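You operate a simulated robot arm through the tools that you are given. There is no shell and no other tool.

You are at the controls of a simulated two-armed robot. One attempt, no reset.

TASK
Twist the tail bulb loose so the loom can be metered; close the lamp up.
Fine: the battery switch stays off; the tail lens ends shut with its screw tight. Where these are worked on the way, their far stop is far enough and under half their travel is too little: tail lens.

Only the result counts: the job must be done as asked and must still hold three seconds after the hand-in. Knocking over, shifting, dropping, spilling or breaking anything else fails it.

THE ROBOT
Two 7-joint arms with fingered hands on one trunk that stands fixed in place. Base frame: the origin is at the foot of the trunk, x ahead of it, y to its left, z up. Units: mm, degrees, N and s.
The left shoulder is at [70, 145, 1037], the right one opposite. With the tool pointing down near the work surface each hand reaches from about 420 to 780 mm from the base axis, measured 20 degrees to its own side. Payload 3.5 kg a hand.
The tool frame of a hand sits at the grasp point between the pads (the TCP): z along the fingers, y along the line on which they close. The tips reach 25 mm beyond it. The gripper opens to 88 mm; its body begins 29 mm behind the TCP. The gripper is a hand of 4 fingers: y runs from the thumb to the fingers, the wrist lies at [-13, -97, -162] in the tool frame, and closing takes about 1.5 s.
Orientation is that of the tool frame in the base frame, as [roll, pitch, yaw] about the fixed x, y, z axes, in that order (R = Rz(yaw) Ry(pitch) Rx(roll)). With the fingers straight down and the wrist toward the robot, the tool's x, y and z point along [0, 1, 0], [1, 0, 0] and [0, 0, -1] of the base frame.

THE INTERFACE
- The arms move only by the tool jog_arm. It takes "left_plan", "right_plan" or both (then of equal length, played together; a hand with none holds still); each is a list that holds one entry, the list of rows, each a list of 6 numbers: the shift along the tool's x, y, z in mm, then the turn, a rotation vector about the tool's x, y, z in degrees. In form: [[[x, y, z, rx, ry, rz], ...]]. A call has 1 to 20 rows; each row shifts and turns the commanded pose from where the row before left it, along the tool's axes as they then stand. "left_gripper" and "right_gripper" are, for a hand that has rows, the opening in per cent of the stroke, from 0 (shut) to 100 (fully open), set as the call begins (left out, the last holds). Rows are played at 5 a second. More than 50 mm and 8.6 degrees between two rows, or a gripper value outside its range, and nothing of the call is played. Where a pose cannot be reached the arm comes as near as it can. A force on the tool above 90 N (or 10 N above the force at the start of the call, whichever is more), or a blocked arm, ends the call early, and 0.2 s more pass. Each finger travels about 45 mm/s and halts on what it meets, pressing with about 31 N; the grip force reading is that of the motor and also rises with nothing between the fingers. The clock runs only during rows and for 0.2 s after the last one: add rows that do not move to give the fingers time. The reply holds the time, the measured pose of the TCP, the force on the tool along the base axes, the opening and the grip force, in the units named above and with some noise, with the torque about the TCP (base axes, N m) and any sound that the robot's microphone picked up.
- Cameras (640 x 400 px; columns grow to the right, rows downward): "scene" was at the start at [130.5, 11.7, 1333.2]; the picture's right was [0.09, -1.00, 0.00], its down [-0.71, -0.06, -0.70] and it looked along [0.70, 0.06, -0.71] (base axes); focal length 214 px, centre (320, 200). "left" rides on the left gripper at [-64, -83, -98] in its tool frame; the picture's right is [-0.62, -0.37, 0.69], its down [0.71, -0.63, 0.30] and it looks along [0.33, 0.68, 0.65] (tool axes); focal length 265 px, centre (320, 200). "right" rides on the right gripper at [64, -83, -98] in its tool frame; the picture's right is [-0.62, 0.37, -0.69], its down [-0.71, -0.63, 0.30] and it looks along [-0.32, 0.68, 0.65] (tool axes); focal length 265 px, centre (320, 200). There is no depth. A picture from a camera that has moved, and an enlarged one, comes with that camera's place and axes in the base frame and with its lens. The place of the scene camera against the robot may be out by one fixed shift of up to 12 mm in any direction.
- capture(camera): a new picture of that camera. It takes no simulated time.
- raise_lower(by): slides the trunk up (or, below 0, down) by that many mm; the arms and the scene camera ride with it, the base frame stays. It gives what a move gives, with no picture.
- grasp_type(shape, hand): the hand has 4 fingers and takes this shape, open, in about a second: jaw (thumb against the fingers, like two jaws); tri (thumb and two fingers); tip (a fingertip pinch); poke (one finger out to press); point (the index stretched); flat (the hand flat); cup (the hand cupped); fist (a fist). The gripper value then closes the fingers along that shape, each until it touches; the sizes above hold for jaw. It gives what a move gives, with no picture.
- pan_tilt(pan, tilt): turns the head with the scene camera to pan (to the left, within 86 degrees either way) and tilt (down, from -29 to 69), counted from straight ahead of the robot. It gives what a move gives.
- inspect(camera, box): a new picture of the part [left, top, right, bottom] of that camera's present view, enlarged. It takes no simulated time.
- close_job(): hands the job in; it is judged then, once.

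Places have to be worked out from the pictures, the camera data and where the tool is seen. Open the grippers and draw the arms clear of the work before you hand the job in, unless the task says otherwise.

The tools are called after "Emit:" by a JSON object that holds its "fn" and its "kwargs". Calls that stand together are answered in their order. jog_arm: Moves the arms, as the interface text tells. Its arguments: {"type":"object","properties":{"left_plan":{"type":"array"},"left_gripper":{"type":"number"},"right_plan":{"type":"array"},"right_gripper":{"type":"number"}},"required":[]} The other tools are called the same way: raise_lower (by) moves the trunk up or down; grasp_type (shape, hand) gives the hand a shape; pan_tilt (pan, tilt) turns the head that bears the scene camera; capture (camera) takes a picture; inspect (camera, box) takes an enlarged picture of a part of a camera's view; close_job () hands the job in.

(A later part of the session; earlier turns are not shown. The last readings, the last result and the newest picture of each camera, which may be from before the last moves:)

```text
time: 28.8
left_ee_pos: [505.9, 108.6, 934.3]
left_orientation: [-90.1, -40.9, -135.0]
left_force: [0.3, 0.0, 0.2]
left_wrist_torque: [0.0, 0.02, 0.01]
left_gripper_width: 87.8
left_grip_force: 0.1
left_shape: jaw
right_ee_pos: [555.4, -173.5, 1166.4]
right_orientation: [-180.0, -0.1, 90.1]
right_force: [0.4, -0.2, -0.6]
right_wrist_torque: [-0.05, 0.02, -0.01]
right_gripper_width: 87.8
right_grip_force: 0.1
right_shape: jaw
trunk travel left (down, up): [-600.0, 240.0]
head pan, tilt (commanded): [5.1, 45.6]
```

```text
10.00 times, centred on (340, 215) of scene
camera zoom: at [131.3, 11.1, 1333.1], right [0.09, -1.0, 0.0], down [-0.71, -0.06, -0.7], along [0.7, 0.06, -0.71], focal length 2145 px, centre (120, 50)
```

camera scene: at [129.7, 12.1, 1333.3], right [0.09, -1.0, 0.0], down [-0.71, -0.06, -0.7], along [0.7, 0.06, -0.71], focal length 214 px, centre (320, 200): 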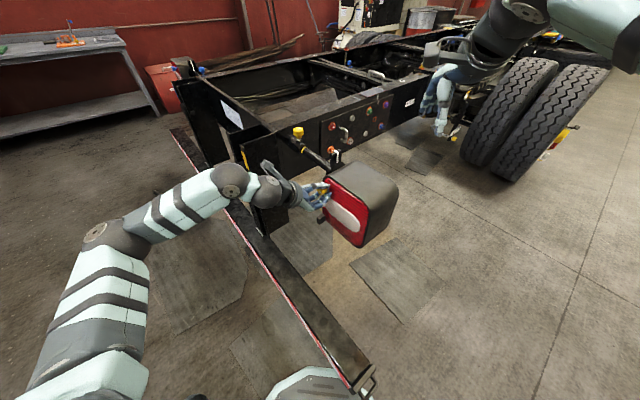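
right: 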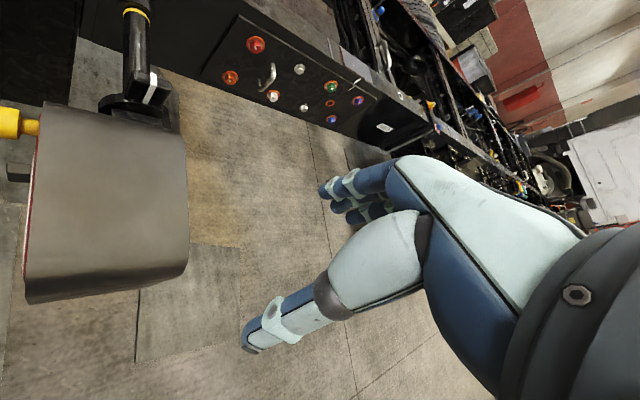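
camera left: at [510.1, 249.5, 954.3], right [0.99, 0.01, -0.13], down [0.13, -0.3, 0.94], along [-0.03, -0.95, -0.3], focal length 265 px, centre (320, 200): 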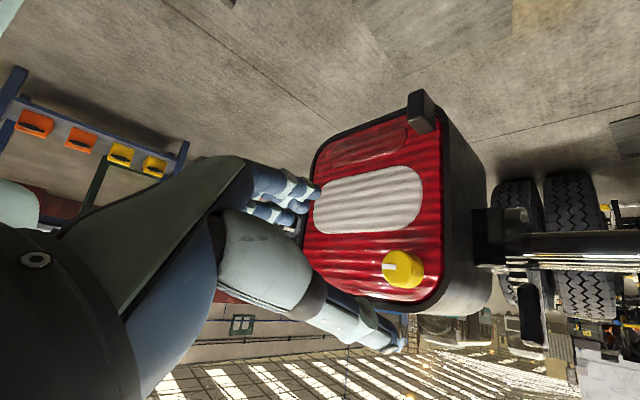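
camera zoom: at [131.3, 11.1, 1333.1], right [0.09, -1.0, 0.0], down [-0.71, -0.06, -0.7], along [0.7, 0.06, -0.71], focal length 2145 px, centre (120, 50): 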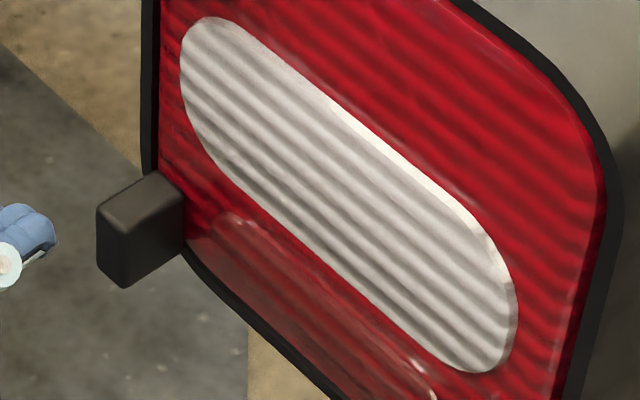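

The tab is a block about 16 mm wide, 28 mm tall, front at around [583, 54], spanning z ≈ 775–803. I'll unwind the wrist roll by +221° (back to wrist-below, thumb-below posture) at this standoff.

Emit:
{"fn": "jog_arm", "kwargs": {"left_plan": [[[0, 0, 0, 0, 0, 8.5], [0, 0, 0, 0, 0, 8.5], [0, 0, 0, 0, 0, 8.5], [0, 0, 0, 0, 0, 8.5], [0, 0, 0, 0, 0, 8.5], [0, 0, 0, 0, 0, 8.5], [0, 0, 0, 0, 0, 8.5], [0, 0, 0, 0, 0, 8.5], [0, 0, 0, 0, 0, 8.5], [0, 0, 0, 0, 0, 8.5], [0, 0, 0, 0, 0, 8.5], [0, 0, 0, 0, 0, 8.5], [0, 0, 0, 0, 0, 8.5], [0, 0, 0, 0, 0, 8.5], [0, 0, 0, 0, 0, 8.5], [0, 0, 0, 0, 0, 8.5], [0, 0, 0, 0, 0, 8.5], [0, 0, 0, 0, 0, 8.5], [0, 0, 0, 0, 0, 8.5], [0, 0, 0, 0, 0, 8.5]]]}}

Emit:
{"fn": "jog_arm", "kwargs": {"left_plan": [[[0, 0, 0, 0, 0, 8.5], [0, 0, 0, 0, 0, 8.5], [0, 0, 0, 0, 0, 8.5], [0, 0, 0, 0, 0, 8.5], [0, 0, 0, 0, 0, 8.5], [0, 0, 0, 0, 0, 8.5], [0, 0, 0, 0, 0, 0]]]}}

```text
time: 33.0
left_ee_pos: [512.6, 106.2, 952.2]
left_orientation: [90.0, 50.8, 45.1]
left_force: [0.1, 0.2, -0.4]
left_wrist_torque: [0.0, 0.0, 0.01]
left_gripper_width: 87.8
left_grip_force: 0.1
left_shape: jaw
left hand out of reach, approached as far as the arm can: row 20
right_ee_pos: [553.5, -173.5, 1167.7]
right_orientation: [-179.9, 0.0, 90.0]
right_force: [0.2, 0.0, 0.1]
right_wrist_torque: [-0.03, 0.0, -0.01]
right_gripper_width: 87.8
right_grip_force: 0.2
right_shape: jaw
trunk travel left (down, up): [-600.0, 240.0]
head pan, tilt (commanded): [5.1, 45.6]
```

```text
time: 34.6
left_ee_pos: [542.2, 134.3, 1038.2]
left_orientation: [89.4, 26.1, 45.8]
left_force: [0.6, -0.2, 0.1]
left_wrist_torque: [0.0, 0.01, 0.0]
left_gripper_width: 87.8
left_grip_force: 0.0
left_shape: jaw
left hand out of reach, approached as far as the arm can: row 1, 2, 3, 4, 5, 6
right_ee_pos: [554.8, -172.9, 1167.3]
right_orientation: [180.0, 0.0, 90.1]
right_force: [-0.2, 0.3, 0.6]
right_wrist_torque: [0.04, 0.02, -0.01]
right_gripper_width: 87.7
right_grip_force: 0.0
right_shape: jaw
trunk travel left (down, up): [-600.0, 240.0]
head pan, tilt (commanded): [5.1, 45.6]
```

The arm cannot reach the commanded pose in its present configuration. I'll look at how the arm stands now.

Emit:
{"fn": "capture", "kwargs": {"camera": "scene"}}

Emit:
{"fn": "capture", "kwargs": {"camera": "right"}}

Emit:
{"fn": "capture", "kwargs": {"camera": "left"}}

```text
taken
camera scene: at [130.6, 11.6, 1333.2], right [0.09, -1.0, 0.0], down [-0.71, -0.06, -0.7], along [0.7, 0.06, -0.71], focal length 214 px, centre (320, 200)
```

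scene: 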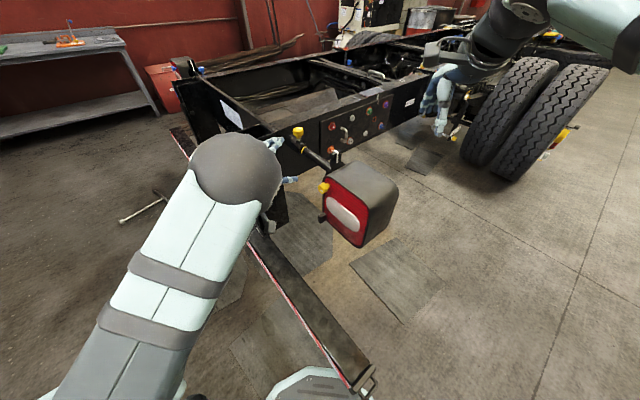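

```text
taken
camera right: at [471.1, -110.1, 1265.7], right [0.37, -0.62, 0.69], down [-0.63, -0.71, -0.3], along [0.68, -0.32, -0.65], focal length 265 px, centre (320, 200)
```

right: 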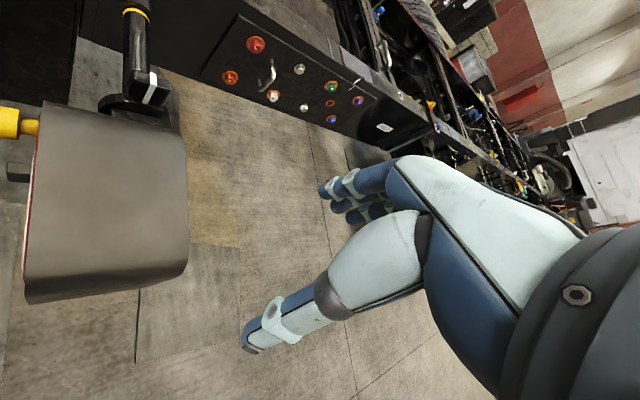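

```text
taken
camera left: at [406.3, 132.9, 989.7], right [0.0, -1.0, -0.05], down [0.48, 0.05, -0.88], along [0.88, -0.02, 0.48], focal length 265 px, centre (320, 200)
```

left: 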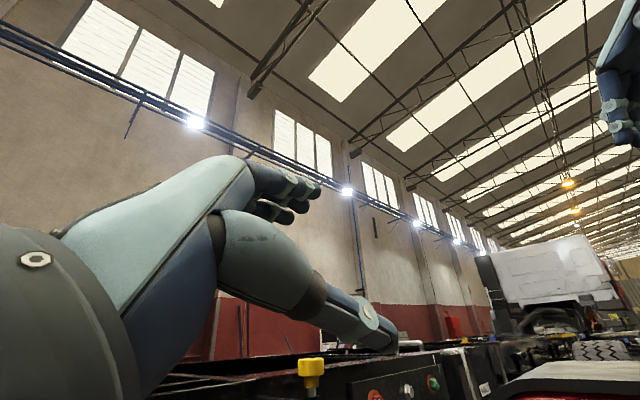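

The elbow is raised into an awkward posture. I'll command the hand back up to the open area near its start [500, 250, 1130] so the arm can re-form its earlier configuration.

Emit:
{"fn": "jog_arm", "kwargs": {"left_plan": [[[16, 33, -17.5, 0, 0, 0], [16, 33, -17.5, 0, 0, 0], [16, 33, -17.5, 0, 0, 0], [16, 33, -17.5, 0, 0, 0], [16, 33, -17.5, 0, 0, 0], [16, 33, -17.5, 0, 0, 0], [0, 0, 0, 0, 0, 0], [0, 0, 0, 0, 0, 0]]]}}

Emit:
{"fn": "capture", "kwargs": {"camera": "scene"}}

```text
time: 35.3
left_ee_pos: [559.1, 202.7, 1084.8]
left_orientation: [90.1, 23.9, 47.2]
left_force: [9.0, -17.4, -20.2]
left_wrist_torque: [-1.04, -3.55, 2.65]
left_gripper_width: 87.9
left_grip_force: 0.0
left_shape: jaw
right_ee_pos: [555.8, -173.5, 1167.3]
right_orientation: [-179.9, 0.0, 90.0]
right_force: [-1.6, 0.2, 1.1]
right_wrist_torque: [0.02, 0.01, -0.01]
right_gripper_width: 87.6
right_grip_force: 0.0
right_shape: jaw
trunk travel left (down, up): [-600.0, 240.0]
head pan, tilt (commanded): [5.1, 45.6]
stopped in row 3 (left hand): the force on the tool passed its limit at 168 N (the readings are from after the stop); the commanded pose is now the measured one
```

```text
taken
camera scene: at [130.8, 11.9, 1333.2], right [0.09, -1.0, 0.0], down [-0.71, -0.06, -0.7], along [0.7, 0.06, -0.71], focal length 214 px, centre (320, 200)
```

scene: 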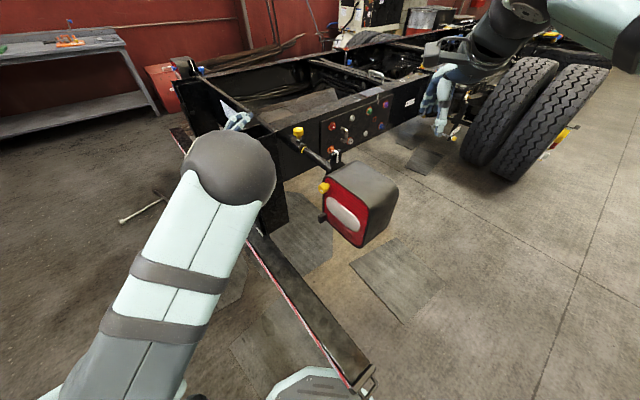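

A force stop occurred (168 N), with the torque suggesting contact near the wrist rather than the fingers. I'll look from the left and right cameras and zoom the scene to see what touches.

Emit:
{"fn": "capture", "kwargs": {"camera": "left"}}

Emit:
{"fn": "inspect", "kwargs": {"camera": "scene", "box": [160, 90, 300, 240]}}

Emit:
{"fn": "pan_tilt", "kwargs": {"pan": 30, "tilt": 45}}

Emit:
{"fn": "capture", "kwargs": {"camera": "scene"}}

```text
taken
camera left: at [423.5, 200.6, 1034.8], right [0.02, -1.0, -0.09], down [0.49, 0.09, -0.87], along [0.87, -0.02, 0.49], focal length 265 px, centre (320, 200)
```

left: 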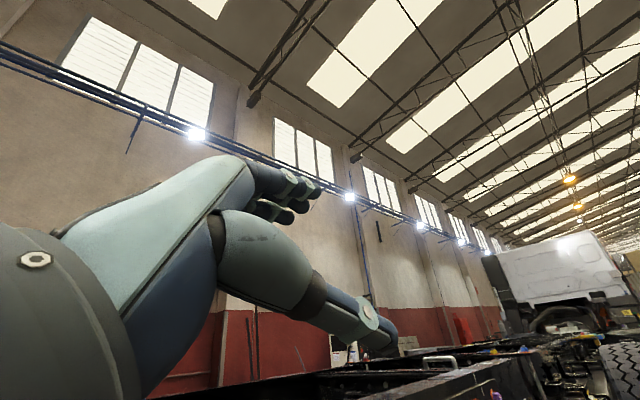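

```text
2.67 times, centred on (230, 165) of scene
camera zoom: at [130.8, 11.9, 1333.2], right [0.09, -1.0, 0.0], down [-0.71, -0.06, -0.7], along [0.7, 0.06, -0.71], focal length 572 px, centre (560, 293)
```

zoom: 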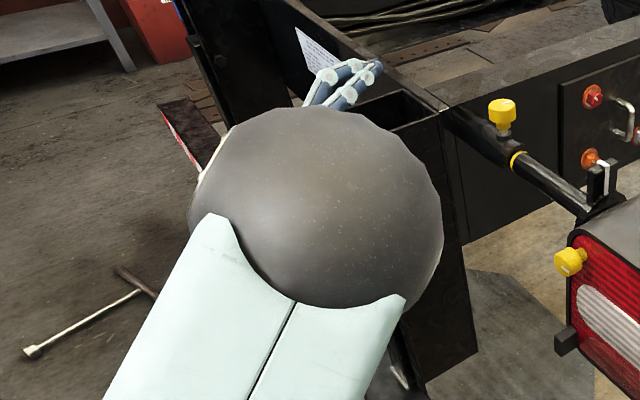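

```text
time: 36.2
left_ee_pos: [557.3, 202.5, 1085.4]
left_orientation: [90.0, 24.0, 47.1]
left_force: [15.3, -25.6, -23.1]
left_wrist_torque: [-1.49, -4.45, 3.83]
left_gripper_width: 87.7
left_grip_force: 0.1
left_shape: jaw
right_ee_pos: [554.6, -172.7, 1166.8]
right_orientation: [180.0, 0.0, 90.0]
right_force: [-0.5, 0.6, 0.7]
right_wrist_torque: [0.02, 0.01, 0.0]
right_gripper_width: 87.3
right_grip_force: 0.0
right_shape: jaw
trunk travel left (down, up): [-600.0, 240.0]
head pan, tilt (commanded): [30.0, 45.0]
```

```text
taken
camera scene: at [120.4, 45.0, 1334.0], right [0.5, -0.87, 0.0], down [-0.61, -0.35, -0.71], along [0.61, 0.35, -0.71], focal length 214 px, centre (320, 200)
```

scene: 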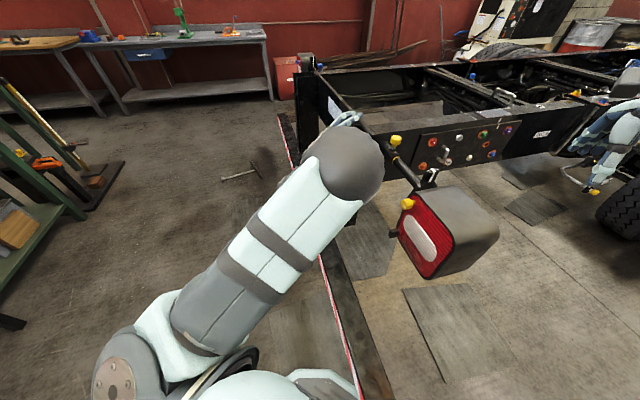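

The contact is the arm folded on itself with its elbow raised, not the truck. I'll reverse toward the earlier standoff while rolling back negative (wrist-above posture), which was reachable in this configuration.

Emit:
{"fn": "jog_arm", "kwargs": {"left_plan": [[[-3.6, -13.0, 2.5, 0, 0, -8.5], [-1.7, -13.4, 2.5, 0, 0, -8.5], [0.3, -13.5, 2.5, 0, 0, -8.5], [2.3, -13.3, 2.5, 0, 0, -8.5], [4.3, -12.8, 2.5, 0, 0, -8.5], [6.1, -12.0, 2.5, 0, 0, -8.5], [7.8, -11.0, 2.5, 0, 0, -8.5], [9.4, -9.7, 2.5, 0, 0, -8.5], [10.7, -8.2, 2.5, 0, 0, -8.5], [11.8, -6.6, 2.5, 0, 0, -8.5], [12.6, -4.7, 2.5, 0, 0, -8.5], [13.2, -2.8, 2.5, 0, 0, -8.5]]]}}

Emit:
{"fn": "capture", "kwargs": {"camera": "scene"}}

```text
time: 36.6
left_ee_pos: [554.1, 205.7, 1071.0]
left_orientation: [90.7, 30.4, 49.3]
left_force: [9.7, -8.8, -5.2]
left_wrist_torque: [-0.35, -1.23, 1.45]
left_gripper_width: 87.9
left_grip_force: 0.0
left_shape: jaw
right_ee_pos: [555.9, -173.6, 1164.9]
right_orientation: [179.9, 0.1, 90.0]
right_force: [-0.3, 0.3, -0.6]
right_wrist_torque: [0.0, -0.02, 0.0]
right_gripper_width: 87.6
right_grip_force: 0.1
right_shape: jaw
trunk travel left (down, up): [-600.0, 240.0]
head pan, tilt (commanded): [30.0, 45.0]
stopped in row 2 (left hand): the force on the tool passed its limit at 100 N (the readings are from after the stop); the commanded pose is now the measured one
```

```text
taken
camera scene: at [120.0, 45.0, 1334.0], right [0.5, -0.87, 0.0], down [-0.61, -0.35, -0.71], along [0.61, 0.35, -0.71], focal length 214 px, centre (320, 200)
```

scene: 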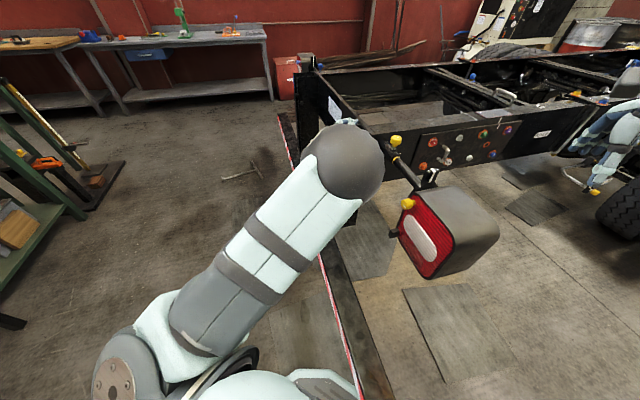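

Torque analysis puts the contact at the hand's wrist against its own over-bent forearm (~120° bend). I'll tilt the fingers downward in place to straighten the wrist and relieve it.

Emit:
{"fn": "jog_arm", "kwargs": {"left_plan": [[[0, 0, 0, 5, 0, 0], [0, 0, 0, 7, 0, 0], [0, 0, 0, 8, 0, 0], [0, 0, 0, 8, 0, 0], [0, 0, 0, 8, 0, 0]]]}}

Emit:
{"fn": "capture", "kwargs": {"camera": "scene"}}

```text
time: 36.9
left_ee_pos: [554.8, 210.8, 1069.8]
left_orientation: [92.1, 28.9, 50.7]
left_force: [8.3, -15.5, -15.8]
left_wrist_torque: [-0.57, -2.87, 2.51]
left_gripper_width: 87.8
left_grip_force: 0.1
left_shape: jaw
right_ee_pos: [554.8, -171.8, 1166.4]
right_orientation: [180.0, 0.1, 90.0]
right_force: [0.3, 0.1, 0.1]
right_wrist_torque: [-0.02, 0.04, 0.03]
right_gripper_width: 87.4
right_grip_force: 0.1
right_shape: jaw
trunk travel left (down, up): [-600.0, 240.0]
head pan, tilt (commanded): [30.0, 45.0]
stopped in row 1 (left hand): the force on the tool passed its limit at 186 N (the readings are from after the stop); the commanded pose is now the measured one
```

```text
taken
camera scene: at [120.5, 45.2, 1334.0], right [0.5, -0.87, 0.0], down [-0.61, -0.35, -0.71], along [0.61, 0.35, -0.71], focal length 214 px, centre (320, 200)
```

scene: 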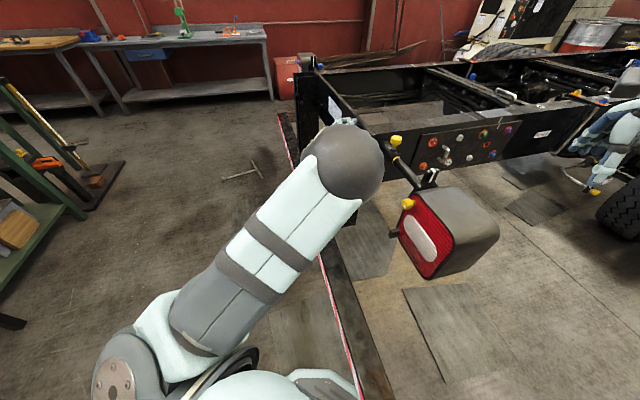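

Triangulating the elbow ball gives about [284, 111, 1207], so the hand's camera side is pressing on its own forearm. Yawing the fingers to the left (about tool +y) should open the wrist bend.

Emit:
{"fn": "jog_arm", "kwargs": {"left_plan": [[[0, 0, 0, 0, 4, 0], [0, 0, 0, 1, 6, 0], [0, 0, 0, 1, 8, 0], [0, 0, 0, 1, 8, 0], [0, 0, 0, 1, 8, 0]]]}}

```text
time: 38.1
left_ee_pos: [554.4, 214.4, 1071.0]
left_orientation: [112.6, 21.9, 87.3]
left_force: [1.3, 0.7, -0.3]
left_wrist_torque: [-0.01, -0.03, -0.03]
left_gripper_width: 87.8
left_grip_force: 0.0
left_shape: jaw
right_ee_pos: [554.9, -168.6, 1167.7]
right_orientation: [-179.9, 0.4, 90.1]
right_force: [0.8, 0.0, -0.7]
right_wrist_torque: [-0.07, 0.01, 0.0]
right_gripper_width: 87.7
right_grip_force: 0.0
right_shape: jaw
trunk travel left (down, up): [-600.0, 240.0]
head pan, tilt (commanded): [30.0, 45.0]
```

The self-contact is gone (forces ~0). Now I'll roll the hand negative about its own axis in this free spot, toward the wrist-above posture that suited this arm configuration.

Emit:
{"fn": "jog_arm", "kwargs": {"left_plan": [[[0, 0, 0, 0, 0, -7], [0, 0, 0, 0, 0, -8], [0, 0, 0, 0, 0, -8], [0, 0, 0, 0, 0, -8], [0, 0, 0, 0, 0, -8], [0, 0, 0, 0, 0, -8], [0, 0, 0, 0, 0, -8], [0, 0, 0, 0, 0, -8]]]}}

Emit:
{"fn": "capture", "kwargs": {"camera": "scene"}}

```text
time: 39.9
left_ee_pos: [555.3, 208.4, 1070.6]
left_orientation: [170.4, 68.9, 158.3]
left_force: [0.1, 0.5, -0.2]
left_wrist_torque: [-0.04, -0.01, -0.01]
left_gripper_width: 88.1
left_grip_force: 0.0
left_shape: jaw
right_ee_pos: [555.4, -173.4, 1165.6]
right_orientation: [-180.0, 0.0, 90.1]
right_force: [0.3, 0.1, 0.4]
right_wrist_torque: [0.03, -0.01, -0.03]
right_gripper_width: 87.4
right_grip_force: 0.0
right_shape: jaw
trunk travel left (down, up): [-600.0, 240.0]
head pan, tilt (commanded): [30.0, 45.0]
```

```text
taken
camera scene: at [120.6, 44.6, 1334.0], right [0.5, -0.87, 0.0], down [-0.61, -0.35, -0.71], along [0.61, 0.35, -0.71], focal length 214 px, centre (320, 200)
```

scene: 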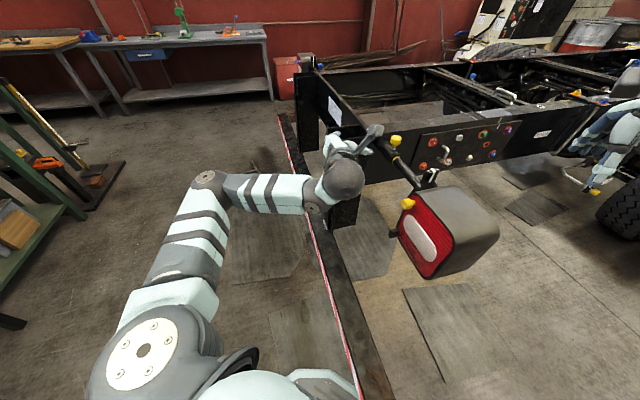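

The arm unfolded with its elbow to the left. I'll now turn the fingers to face the lens again (heading -45°) and roll to the wrist-above posture.

Emit:
{"fn": "jog_arm", "kwargs": {"left_plan": [[[0, 0, 0, 6.5, -4.26, 0.5], [0, 0, 0, 6.5, -4.26, 0.5], [0, 0, 0, 6.5, -4.26, 0.5], [0, 0, 0, 6.5, -4.26, 0.5], [0, 0, 0, 6.5, -4.26, 0.5], [0, 0, 0, 0, 0, -8.2], [0, 0, 0, 0, 0, -8.2], [0, 0, 0, 0, 0, -8.2], [0, 0, 0, 0, 0, -8.2], [0, 0, 0, 0, 0, -8.2], [0, 0, 0, 0, 0, -8.2], [0, 0, 0, 0, 0, -8.2], [0, 0, 0, 0, 0, -8.2], [0, 0, 0, 0, 0, -8.2], [0, 0, 0, 0, 0, -8.2], [0, 0, 0, 0, 0, -8.0]]]}}

Emit:
{"fn": "capture", "kwargs": {"camera": "scene"}}

```text
time: 43.2
left_ee_pos: [590.9, 60.5, 985.4]
left_orientation: [-91.2, 7.9, -126.9]
left_force: [4.6, 60.8, 21.3]
left_wrist_torque: [3.01, 0.13, -0.85]
left_gripper_width: 88.0
left_grip_force: 0.0
left_shape: jaw
left hand out of reach, approached as far as the arm can: row 3, 4, 5, 10, 11, 12, 13, 14, 15, 16
right_ee_pos: [552.4, -169.9, 1168.0]
right_orientation: [-180.0, 0.2, 89.6]
right_force: [0.0, -1.1, -0.6]
right_wrist_torque: [0.08, -0.03, 0.01]
right_gripper_width: 87.8
right_grip_force: 0.1
right_shape: jaw
trunk travel left (down, up): [-600.0, 240.0]
head pan, tilt (commanded): [30.0, 45.0]
stopped in row 16 (left hand): the force on the tool passed its limit at 104 N (the readings are from after the stop); the commanded pose is now the measured one
```

```text
taken
camera scene: at [118.3, 54.0, 1334.1], right [0.5, -0.86, 0.01], down [-0.61, -0.36, -0.71], along [0.61, 0.35, -0.71], focal length 214 px, centre (320, 200)
```

scene: 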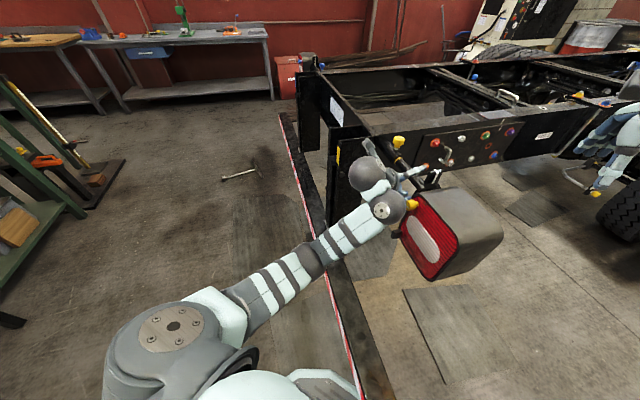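

The arm hit a reach limit and the hand drifted toward the lamp, touching it with force. I'll look closely before backing away.

Emit:
{"fn": "inspect", "kwargs": {"camera": "scene", "box": [330, 130, 510, 290]}}

Emit:
{"fn": "capture", "kwargs": {"camera": "left"}}

Emit:
{"fn": "inspect", "kwargs": {"camera": "right", "box": [0, 0, 300, 320]}}

```text
2.50 times, centred on (420, 210) of scene
camera zoom: at [118.3, 54.0, 1334.1], right [0.5, -0.86, 0.01], down [-0.61, -0.36, -0.71], along [0.61, 0.35, -0.71], focal length 536 px, centre (70, 175)
```

zoom: 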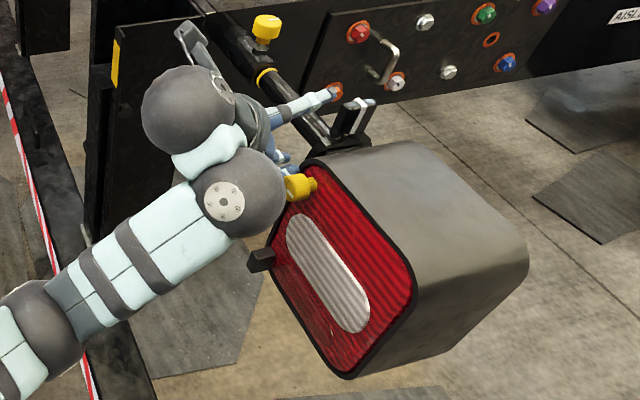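

```text
taken
camera left: at [546.0, 158.4, 1078.5], right [0.9, 0.03, 0.44], down [-0.22, -0.83, 0.52], along [0.38, -0.56, -0.73], focal length 265 px, centre (320, 200)
```

left: 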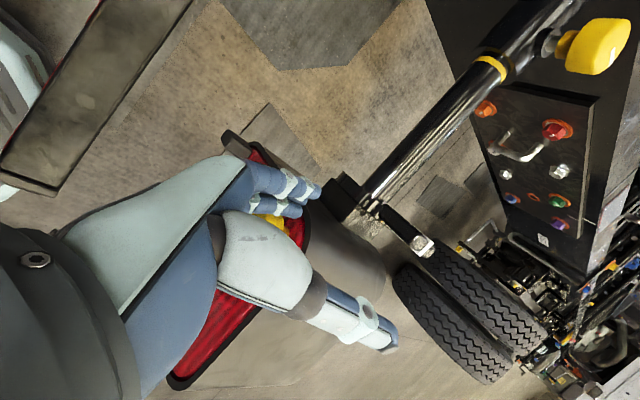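

```text
1.25 times, centred on (150, 160) of right
camera zoom: at [468.7, -106.6, 1267.2], right [0.36, -0.62, 0.7], down [-0.63, -0.71, -0.3], along [0.68, -0.33, -0.65], focal length 332 px, centre (532, 250)
```

zoom: 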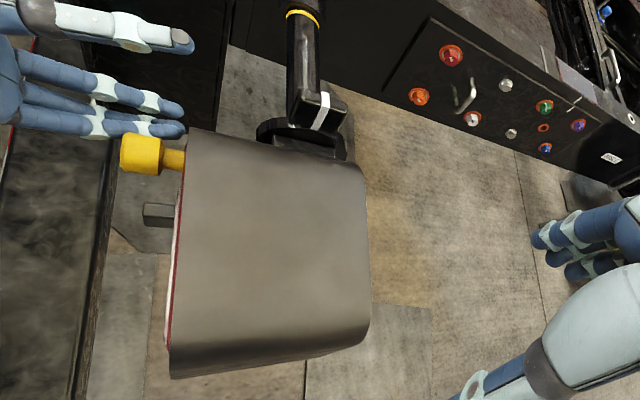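

The fingers touch near the lamp's upper-left corner; nothing looks displaced. I'll withdraw straight back along the hand's axis in small steps.

Emit:
{"fn": "jog_arm", "kwargs": {"left_plan": [[[0, 0, -8, 0, 0, 0], [0, -2, -12, 0, 0, 0], [0, -3, -15, 0, 0, 0], [0, -5, -15, 0, 0, 0], [0, -5, -15, 0, 0, 0]]]}}

Emit:
{"fn": "capture", "kwargs": {"camera": "scene"}}

```text
time: 44.4
left_ee_pos: [543.6, 78.8, 979.2]
left_orientation: [-90.5, 7.1, -126.4]
left_force: [15.1, 63.0, 20.9]
left_wrist_torque: [2.91, -0.49, -0.25]
left_gripper_width: 87.8
left_grip_force: 0.1
left_shape: jaw
left hand out of reach, approached as far as the arm can: row 3, 4, 5
right_ee_pos: [554.5, -162.6, 1168.2]
right_orientation: [-180.0, 0.7, 89.8]
right_force: [0.2, 0.6, 0.7]
right_wrist_torque: [0.0, 0.03, -0.02]
right_gripper_width: 87.6
right_grip_force: 0.1
right_shape: jaw
trunk travel left (down, up): [-600.0, 240.0]
head pan, tilt (commanded): [30.0, 45.0]
```

```text
taken
camera scene: at [120.4, 60.5, 1333.5], right [0.5, -0.86, 0.01], down [-0.61, -0.36, -0.7], along [0.61, 0.35, -0.71], focal length 214 px, centre (320, 200)
```

scene: 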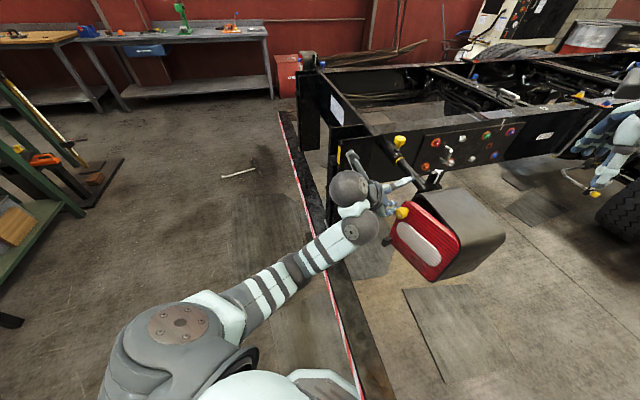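

The force persists at ~63 N and the lens appears to have shifted relative to the box — the fingers may have hooked the knob and drawn the lens open a little. I'll zoom in.

Emit:
{"fn": "inspect", "kwargs": {"camera": "scene", "box": [330, 150, 510, 290]}}

Emit:
{"fn": "capture", "kwargs": {"camera": "left"}}

Emit:
{"fn": "inspect", "kwargs": {"camera": "right", "box": [0, 0, 300, 320]}}

```text
2.86 times, centred on (420, 220) of scene
camera zoom: at [120.4, 60.5, 1333.5], right [0.5, -0.86, 0.01], down [-0.61, -0.36, -0.7], along [0.61, 0.35, -0.71], focal length 613 px, centre (34, 143)
```

zoom: 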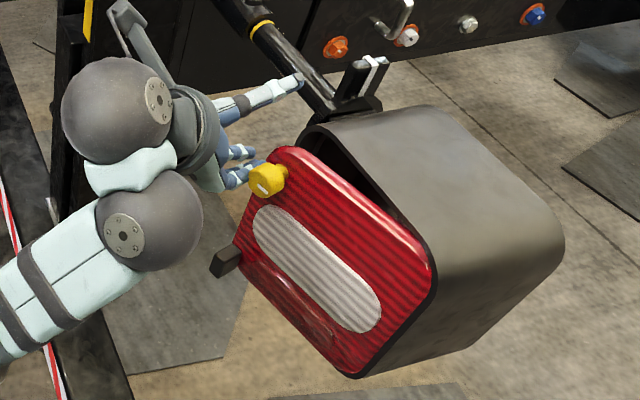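

```text
taken
camera left: at [498.2, 178.6, 1069.9], right [0.9, 0.04, 0.44], down [-0.22, -0.82, 0.53], along [0.38, -0.58, -0.72], focal length 265 px, centre (320, 200)
```

left: 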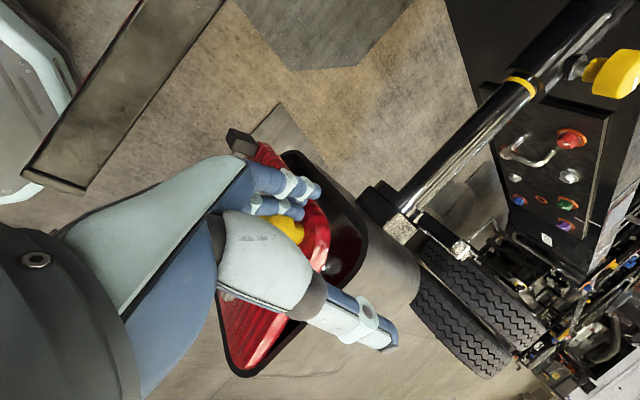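

```text
1.25 times, centred on (150, 160) of right
camera zoom: at [470.8, -97.8, 1266.9], right [0.37, -0.61, 0.7], down [-0.63, -0.72, -0.3], along [0.68, -0.33, -0.65], focal length 332 px, centre (532, 250)
```

zoom: 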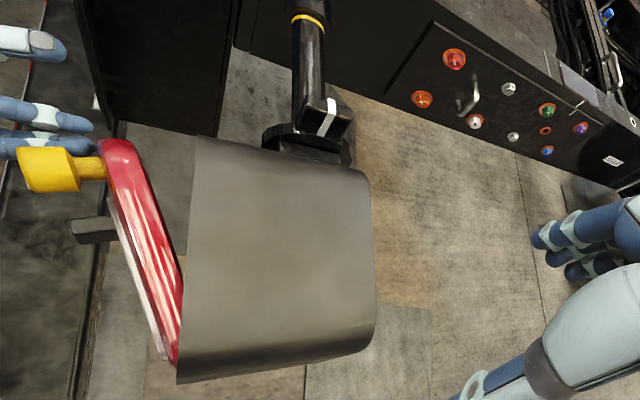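

The lens has swung open about 20° on a right-hand vertical hinge, dragged by the fingers on the knob; contact is at the fingers. I'll lift the hand up and slightly left off the knob.

Emit:
{"fn": "jog_arm", "kwargs": {"left_plan": [[[-4, -5, 0, 0, 0, 0], [-4, -7, 0, 0, 0, 0], [-4, -8, 0, 0, 0, 0], [-4, -8, 0, 0, 0, 0], [-4, -8, 0, 0, 0, 0], [-4, -8, 0, 0, 0, 0]]]}}

Emit:
{"fn": "capture", "kwargs": {"camera": "scene"}}

```text
time: 45.8
left_ee_pos: [567.3, 66.9, 992.3]
left_orientation: [-91.1, 7.1, -126.6]
left_force: [23.0, 66.8, -2.2]
left_wrist_torque: [4.08, -1.46, -1.11]
left_gripper_width: 87.9
left_grip_force: 0.1
left_shape: jaw
left hand out of reach, approached as far as the arm can: row 1, 2, 3, 4, 5, 6
right_ee_pos: [560.5, -161.2, 1164.3]
right_orientation: [-179.7, 0.6, 89.8]
right_force: [-0.7, 0.7, -0.3]
right_wrist_torque: [0.0, 0.01, -0.04]
right_gripper_width: 87.7
right_grip_force: 0.1
right_shape: jaw
trunk travel left (down, up): [-600.0, 240.0]
head pan, tilt (commanded): [30.0, 45.0]
```

```text
taken
camera scene: at [126.8, 61.7, 1332.6], right [0.5, -0.86, 0.01], down [-0.61, -0.36, -0.7], along [0.61, 0.35, -0.71], focal length 214 px, centre (320, 200)
```

scene: 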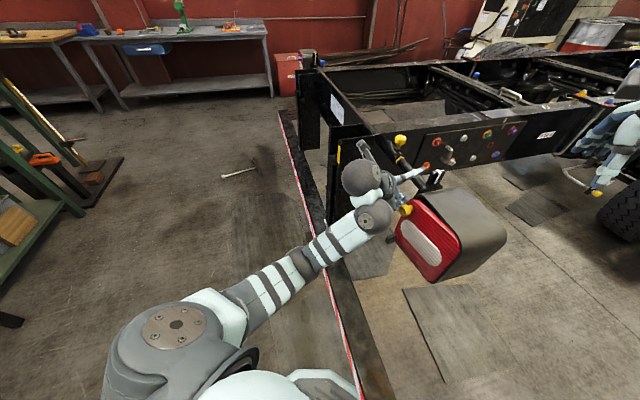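

The hand remains blocked by an arm limit with this roll. I'll reverse the roll (+) toward the wrist-right posture that was reachable, which also swings the fingers away from the knob.

Emit:
{"fn": "jog_arm", "kwargs": {"left_plan": [[[0, 0, 0, 0, 0, 5], [0, 0, 0, 0, 0, 8], [0, 0, 0, 0, 0, 8], [0, 0, 0, 0, 0, 8], [0, 0, 0, 0, 0, 8], [0, 0, 0, 0, 0, 8]]]}}

Emit:
{"fn": "capture", "kwargs": {"camera": "scene"}}

```text
time: 47.2
left_ee_pos: [558.8, 43.8, 994.1]
left_orientation: [-92.9, 52.1, -130.4]
left_force: [-0.2, -0.3, -0.1]
left_wrist_torque: [0.01, -0.03, 0.01]
left_gripper_width: 87.8
left_grip_force: 0.0
left_shape: jaw
right_ee_pos: [554.5, -174.2, 1165.7]
right_orientation: [-180.0, 0.0, 89.8]
right_force: [1.1, 0.3, 0.8]
right_wrist_torque: [0.0, 0.03, 0.0]
right_gripper_width: 87.9
right_grip_force: 0.1
right_shape: jaw
trunk travel left (down, up): [-600.0, 240.0]
head pan, tilt (commanded): [30.0, 45.0]
```

```text
taken
camera scene: at [120.6, 45.1, 1333.9], right [0.5, -0.87, 0.0], down [-0.61, -0.35, -0.71], along [0.61, 0.35, -0.71], focal length 214 px, centre (320, 200)
```

scene: 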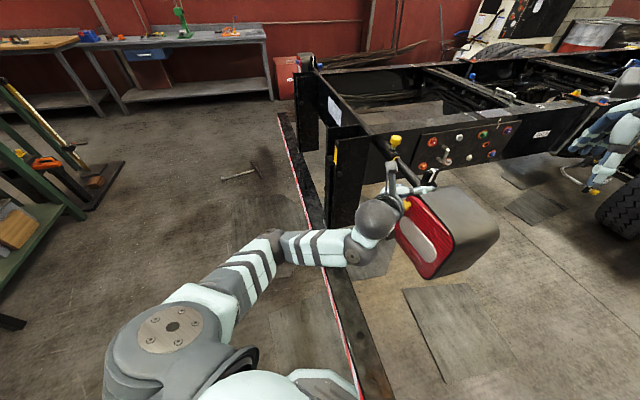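

Contact is released (forces ~0). I'll back the hand away from the lamp along its axis and check the lamp.

Emit:
{"fn": "jog_arm", "kwargs": {"left_plan": [[[0, 0, -15, 0, 0, 0], [0, 0, -15, 0, 0, 0], [0, 0, -15, 0, 0, 0], [0, 0, -15, 0, 0, 0]]]}}

Emit:
{"fn": "inspect", "kwargs": {"camera": "scene", "box": [330, 130, 510, 290]}}

Emit:
{"fn": "inspect", "kwargs": {"camera": "right", "box": [0, 0, 300, 320]}}

```text
time: 48.2
left_ee_pos: [510.8, 83.2, 998.5]
left_orientation: [-93.0, 51.9, -130.4]
left_force: [0.7, -0.3, -0.1]
left_wrist_torque: [0.03, -0.01, 0.02]
left_gripper_width: 87.9
left_grip_force: 0.0
left_shape: jaw
right_ee_pos: [553.7, -175.4, 1167.8]
right_orientation: [-179.9, 0.0, 89.9]
right_force: [0.3, -0.1, 0.1]
right_wrist_torque: [0.02, -0.01, 0.0]
right_gripper_width: 87.7
right_grip_force: 0.1
right_shape: jaw
trunk travel left (down, up): [-600.0, 240.0]
head pan, tilt (commanded): [30.0, 45.0]
```

```text
2.50 times, centred on (420, 210) of scene
camera zoom: at [120.0, 45.7, 1334.0], right [0.5, -0.87, 0.0], down [-0.61, -0.35, -0.71], along [0.61, 0.35, -0.71], focal length 536 px, centre (70, 175)
```

zoom: 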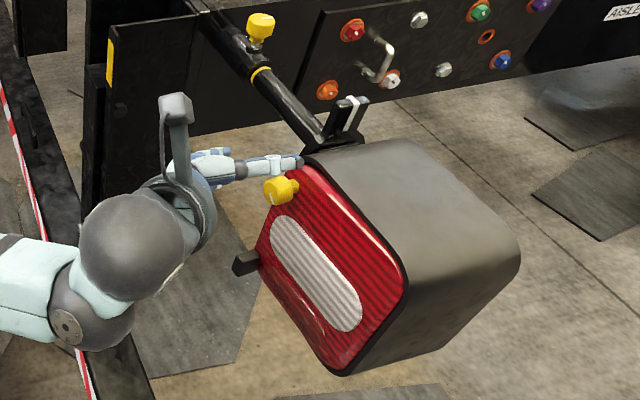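

```text
1.25 times, centred on (150, 160) of right
camera zoom: at [470.2, -111.1, 1266.0], right [0.37, -0.62, 0.69], down [-0.63, -0.71, -0.3], along [0.68, -0.33, -0.65], focal length 332 px, centre (532, 250)
```

zoom: 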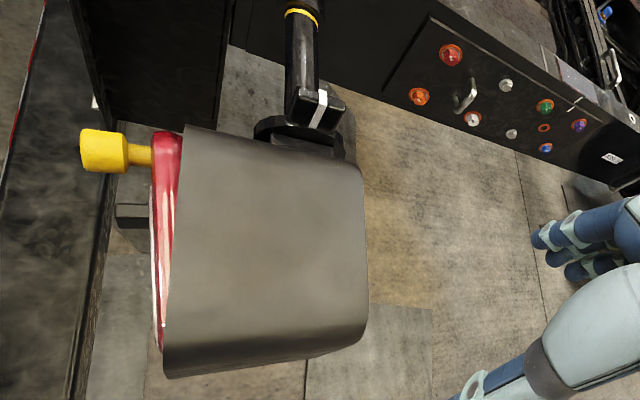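

The lens is now ajar roughly 8–10° and stays put; its hinge is vertical at the right edge. I'll first take the left hand up to the open start area and then turn it back to its original downward pose to reset the arm configuration.

Emit:
{"fn": "jog_arm", "kwargs": {"left_plan": [[[-29.6, 3.2, -19, 0, 0, 0], [-29.6, 3.2, -19, 0, 0, 0], [-29.6, 3.2, -19, 0, 0, 0], [-29.6, 3.2, -19, 0, 0, 0], [-29.6, 3.2, -19, 0, 0, 0], [-29.6, 3.2, -19, 0, 0, 0]]]}}

Emit:
{"fn": "capture", "kwargs": {"camera": "scene"}}

```text
time: 49.6
left_ee_pos: [525.5, 209.6, 1078.5]
left_orientation: [-92.7, 52.3, -129.9]
left_force: [-0.2, 0.7, 0.3]
left_wrist_torque: [-0.02, -0.01, 0.0]
left_gripper_width: 87.8
left_grip_force: 0.0
left_shape: jaw
left hand out of reach, approached as far as the arm can: row 4, 5, 6
right_ee_pos: [554.4, -174.3, 1166.6]
right_orientation: [-179.9, 0.0, 90.0]
right_force: [0.3, -1.0, -0.1]
right_wrist_torque: [-0.01, -0.01, 0.0]
right_gripper_width: 87.5
right_grip_force: 0.1
right_shape: jaw
trunk travel left (down, up): [-600.0, 240.0]
head pan, tilt (commanded): [30.0, 45.0]
```

```text
taken
camera scene: at [120.5, 45.0, 1334.0], right [0.5, -0.87, 0.0], down [-0.61, -0.35, -0.71], along [0.61, 0.35, -0.71], focal length 214 px, centre (320, 200)
```

scene: 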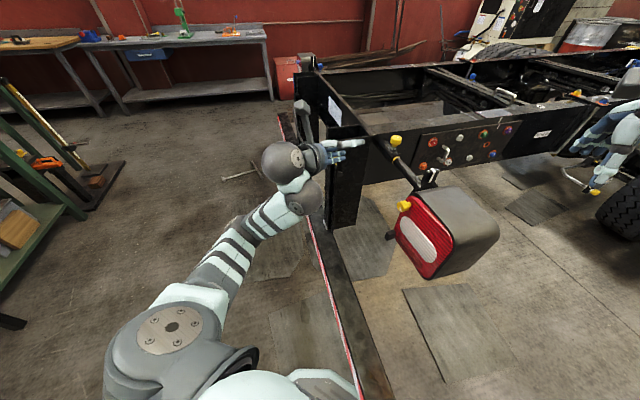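

Now I'll rotate the hand 119° about the computed axis back toward its original fingers-down orientation in this free space.

Emit:
{"fn": "jog_arm", "kwargs": {"left_plan": [[[0, 0, 0, 0.78, 6.36, 4.68], [0, 0, 0, 0.78, 6.36, 4.68], [0, 0, 0, 0.78, 6.36, 4.68], [0, 0, 0, 0.78, 6.36, 4.68], [0, 0, 0, 0.78, 6.36, 4.68], [0, 0, 0, 0.78, 6.36, 4.68], [0, 0, 0, 0.78, 6.36, 4.68], [0, 0, 0, 0.78, 6.36, 4.68]]]}}

Emit:
{"fn": "capture", "kwargs": {"camera": "scene"}}

```text
time: 51.4
left_ee_pos: [567.4, 122.5, 980.9]
left_orientation: [-170.9, 43.3, 127.9]
left_force: [-0.2, -0.2, 0.4]
left_wrist_torque: [-0.01, -0.01, 0.01]
left_gripper_width: 88.1
left_grip_force: 0.1
left_shape: jaw
left hand out of reach, approached as far as the arm can: row 1, 2, 3, 4, 5, 6, 7, 8
right_ee_pos: [554.2, -175.8, 1165.9]
right_orientation: [-180.0, -0.1, 89.9]
right_force: [0.2, 0.0, 0.5]
right_wrist_torque: [0.02, 0.03, 0.0]
right_gripper_width: 87.8
right_grip_force: 0.1
right_shape: jaw
trunk travel left (down, up): [-600.0, 240.0]
head pan, tilt (commanded): [30.0, 45.0]
```

```text
taken
camera scene: at [120.7, 44.7, 1334.0], right [0.5, -0.87, 0.0], down [-0.61, -0.35, -0.71], along [0.61, 0.35, -0.71], focal length 214 px, centre (320, 200)
```

scene: 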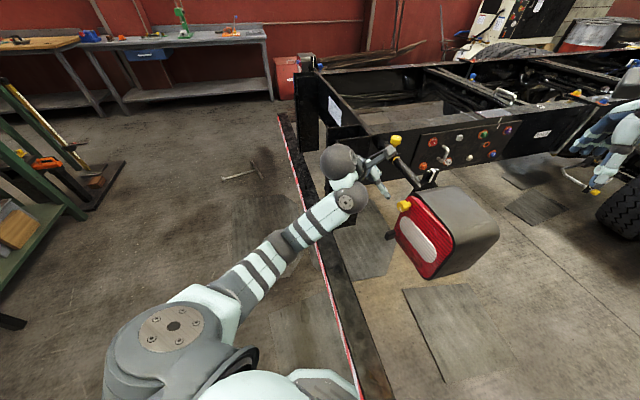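

The elbow is actually low now (about z≈873), i.e. the original elbow-down branch; only the fingers-down attitude is out of reach. I'll rotate 101° straight to the wrist-below, heading -45° orientation which that branch allows.

Emit:
{"fn": "jog_arm", "kwargs": {"left_plan": [[[0, 0, 0, -3.74, -1.9, 6.52], [0, 0, 0, -3.74, -1.9, 6.52], [0, 0, 0, -3.74, -1.9, 6.52], [0, 0, 0, -3.74, -1.9, 6.52], [0, 0, 0, -3.74, -1.9, 6.52], [0, 0, 0, -3.74, -1.9, 6.52], [0, 0, 0, -3.74, -1.9, 6.52]]]}}

Emit:
{"fn": "capture", "kwargs": {"camera": "scene"}}

```text
time: 53.0
left_ee_pos: [465.6, 62.6, 1079.7]
left_orientation: [120.8, 35.1, 67.7]
left_force: [-0.4, -0.9, -0.3]
left_wrist_torque: [0.01, 0.02, 0.04]
left_gripper_width: 87.7
left_grip_force: 0.1
left_shape: jaw
left hand out of reach, approached as far as the arm can: row 2, 3, 4, 5, 6, 7
right_ee_pos: [554.0, -176.8, 1166.5]
right_orientation: [180.0, 0.0, 89.8]
right_force: [0.3, -0.2, -0.1]
right_wrist_torque: [-0.04, 0.0, 0.01]
right_gripper_width: 87.8
right_grip_force: 0.0
right_shape: jaw
trunk travel left (down, up): [-600.0, 240.0]
head pan, tilt (commanded): [30.0, 45.0]
```

```text
taken
camera scene: at [119.9, 43.3, 1334.1], right [0.5, -0.87, 0.0], down [-0.61, -0.35, -0.71], along [0.61, 0.35, -0.71], focal length 214 px, centre (320, 200)
```

scene: 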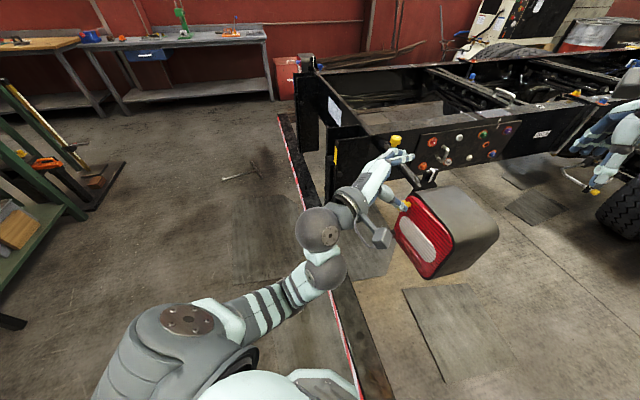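

The wrist is now only ~220 mm from the shoulder (fold limit). I'll move the hand outward/left to about [525, 160, 1030] and then finish the rotation to the wrist-below orientation.

Emit:
{"fn": "jog_arm", "kwargs": {"left_plan": [[[31, 7.7, 0.5, 0, 0, 0], [31, 7.7, 0.5, 0, 0, 0], [31, 7.7, 0.5, 0, 0, 0], [31, 7.7, 0.5, 0, 0, 0], [0, 0, 0, -3.75, -2.02, 6.58], [0, 0, 0, -3.75, -2.02, 6.58], [0, 0, 0, -3.75, -2.02, 6.58], [0, 0, 0, -3.75, -2.02, 6.58], [0, 0, 0, -3.75, -2.02, 6.58], [0, 0, 0, -3.75, -2.02, 6.58]]]}}

Emit:
{"fn": "capture", "kwargs": {"camera": "scene"}}

```text
time: 55.2
left_ee_pos: [466.6, 63.4, 1083.9]
left_orientation: [89.8, 0.1, 44.1]
left_force: [-0.6, -1.0, 0.5]
left_wrist_torque: [0.0, 0.02, -0.01]
left_gripper_width: 87.9
left_grip_force: 0.1
left_shape: jaw
left hand out of reach, approached as far as the arm can: row 1, 2, 3, 4, 5
right_ee_pos: [553.6, -175.2, 1166.1]
right_orientation: [179.9, 0.0, 89.9]
right_force: [-0.5, 0.3, 0.1]
right_wrist_torque: [0.0, 0.01, 0.02]
right_gripper_width: 87.9
right_grip_force: 0.1
right_shape: jaw
trunk travel left (down, up): [-600.0, 240.0]
head pan, tilt (commanded): [30.0, 45.0]
```

```text
taken
camera scene: at [120.8, 44.9, 1333.9], right [0.5, -0.87, 0.0], down [-0.61, -0.35, -0.71], along [0.61, 0.35, -0.71], focal length 214 px, centre (320, 200)
```

scene: 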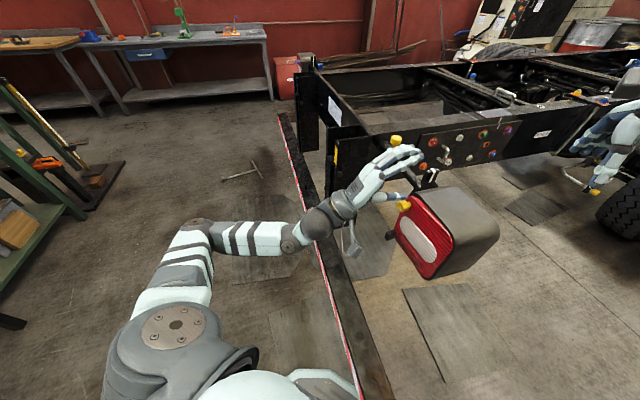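

The arm is healthy again: wrist-below orientation reached with the elbow out left. I'll lower to a standoff in front of the knob, around [500, 110, 960], and check reach.

Emit:
{"fn": "jog_arm", "kwargs": {"left_plan": [[[14.3, -31, -2.3, 0, 0, 0], [14.3, -31, -2.3, 0, 0, 0], [14.3, -31, -2.3, 0, 0, 0], [14.3, -31, -2.3, 0, 0, 0], [0, 0, 0, 0, 0, 0]]]}}

Emit:
{"fn": "capture", "kwargs": {"camera": "scene"}}

Emit:
{"fn": "capture", "kwargs": {"camera": "left"}}

```text
time: 56.4
left_ee_pos: [501.5, 109.3, 960.1]
left_orientation: [89.7, 0.1, 44.2]
left_force: [0.6, -0.1, -0.2]
left_wrist_torque: [0.01, 0.01, -0.01]
left_gripper_width: 87.7
left_grip_force: 0.1
left_shape: jaw
right_ee_pos: [554.1, -175.1, 1166.3]
right_orientation: [179.9, 0.0, 89.9]
right_force: [-0.7, 0.2, -0.8]
right_wrist_torque: [-0.02, 0.02, -0.02]
right_gripper_width: 87.8
right_grip_force: 0.0
right_shape: jaw
trunk travel left (down, up): [-600.0, 240.0]
head pan, tilt (commanded): [30.0, 45.0]
```

```text
taken
camera scene: at [119.9, 45.0, 1334.1], right [0.5, -0.87, 0.0], down [-0.61, -0.35, -0.71], along [0.61, 0.35, -0.71], focal length 214 px, centre (320, 200)
```

scene: 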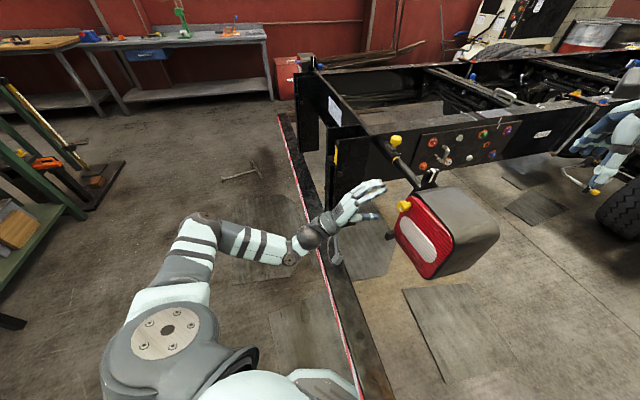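

```text
taken
camera left: at [388.6, 133.9, 876.0], right [0.04, -0.93, -0.36], down [0.73, 0.28, -0.63], along [0.69, -0.24, 0.69], focal length 265 px, centre (320, 200)
```

left: 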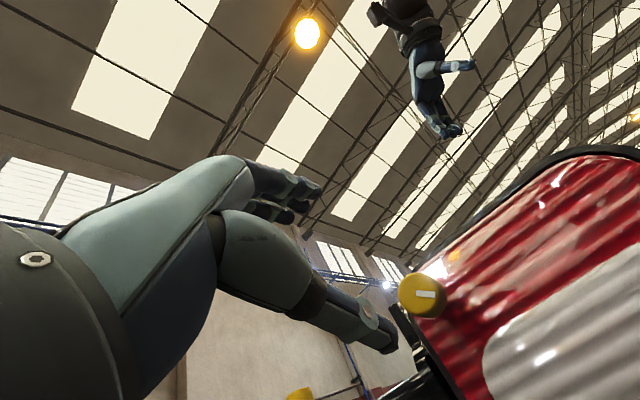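

The arm responds cleanly now. I'll return the head to its earlier view and zoom on the knob from the left camera to locate it with the lens ajar.

Emit:
{"fn": "pan_tilt", "kwargs": {"pan": 5.1, "tilt": 45.6}}

Emit:
{"fn": "inspect", "kwargs": {"camera": "left", "box": [370, 240, 490, 340]}}

Emit:
{"fn": "inspect", "kwargs": {"camera": "scene", "box": [290, 150, 410, 250]}}

Emit:
{"fn": "inspect", "kwargs": {"camera": "right", "box": [0, 60, 220, 320]}}

```text
time: 57.3
left_ee_pos: [502.8, 109.5, 960.0]
left_orientation: [89.7, 0.2, 44.2]
left_force: [0.7, -1.2, -0.9]
left_wrist_torque: [-0.05, -0.01, -0.02]
left_gripper_width: 88.0
left_grip_force: 0.0
left_shape: jaw
right_ee_pos: [553.9, -174.7, 1167.0]
right_orientation: [-180.0, 0.0, 90.0]
right_force: [-0.8, 0.1, -0.8]
right_wrist_torque: [0.02, 0.0, -0.01]
right_gripper_width: 87.7
right_grip_force: 0.0
right_shape: jaw
trunk travel left (down, up): [-600.0, 240.0]
head pan, tilt (commanded): [5.1, 45.6]
```

```text
4.00 times, centred on (430, 290) of left
camera zoom: at [388.7, 133.8, 876.1], right [0.04, -0.93, -0.36], down [0.72, 0.28, -0.63], along [0.69, -0.24, 0.69], focal length 1062 px, centre (-120, -160)
```

zoom: 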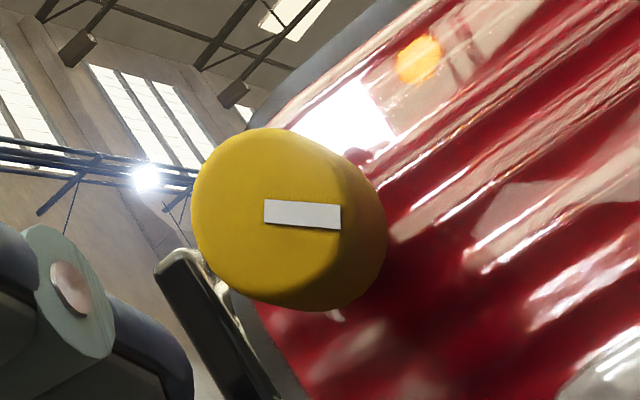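

```text
4.00 times, centred on (350, 200) of scene
camera zoom: at [130.5, 11.8, 1333.2], right [0.09, -1.0, 0.0], down [-0.71, -0.06, -0.7], along [0.7, 0.06, -0.71], focal length 858 px, centre (200, 200)
```

zoom: 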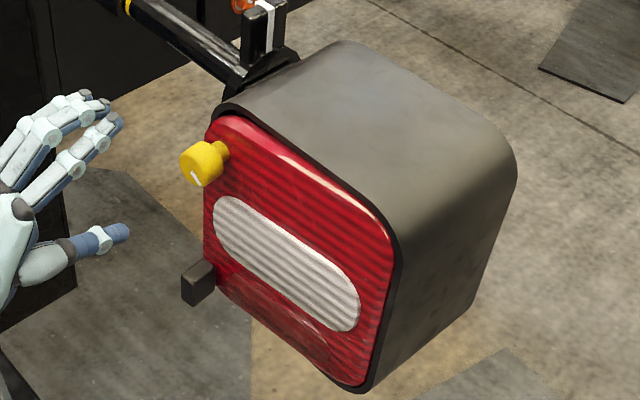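

```text
1.54 times, centred on (110, 190) of right
camera zoom: at [470.6, -111.6, 1265.8], right [0.37, -0.62, 0.69], down [-0.63, -0.71, -0.3], along [0.68, -0.33, -0.65], focal length 408 px, centre (643, 215)
```

zoom: 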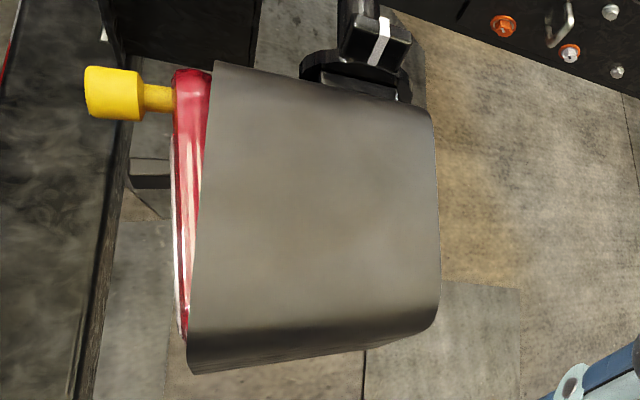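

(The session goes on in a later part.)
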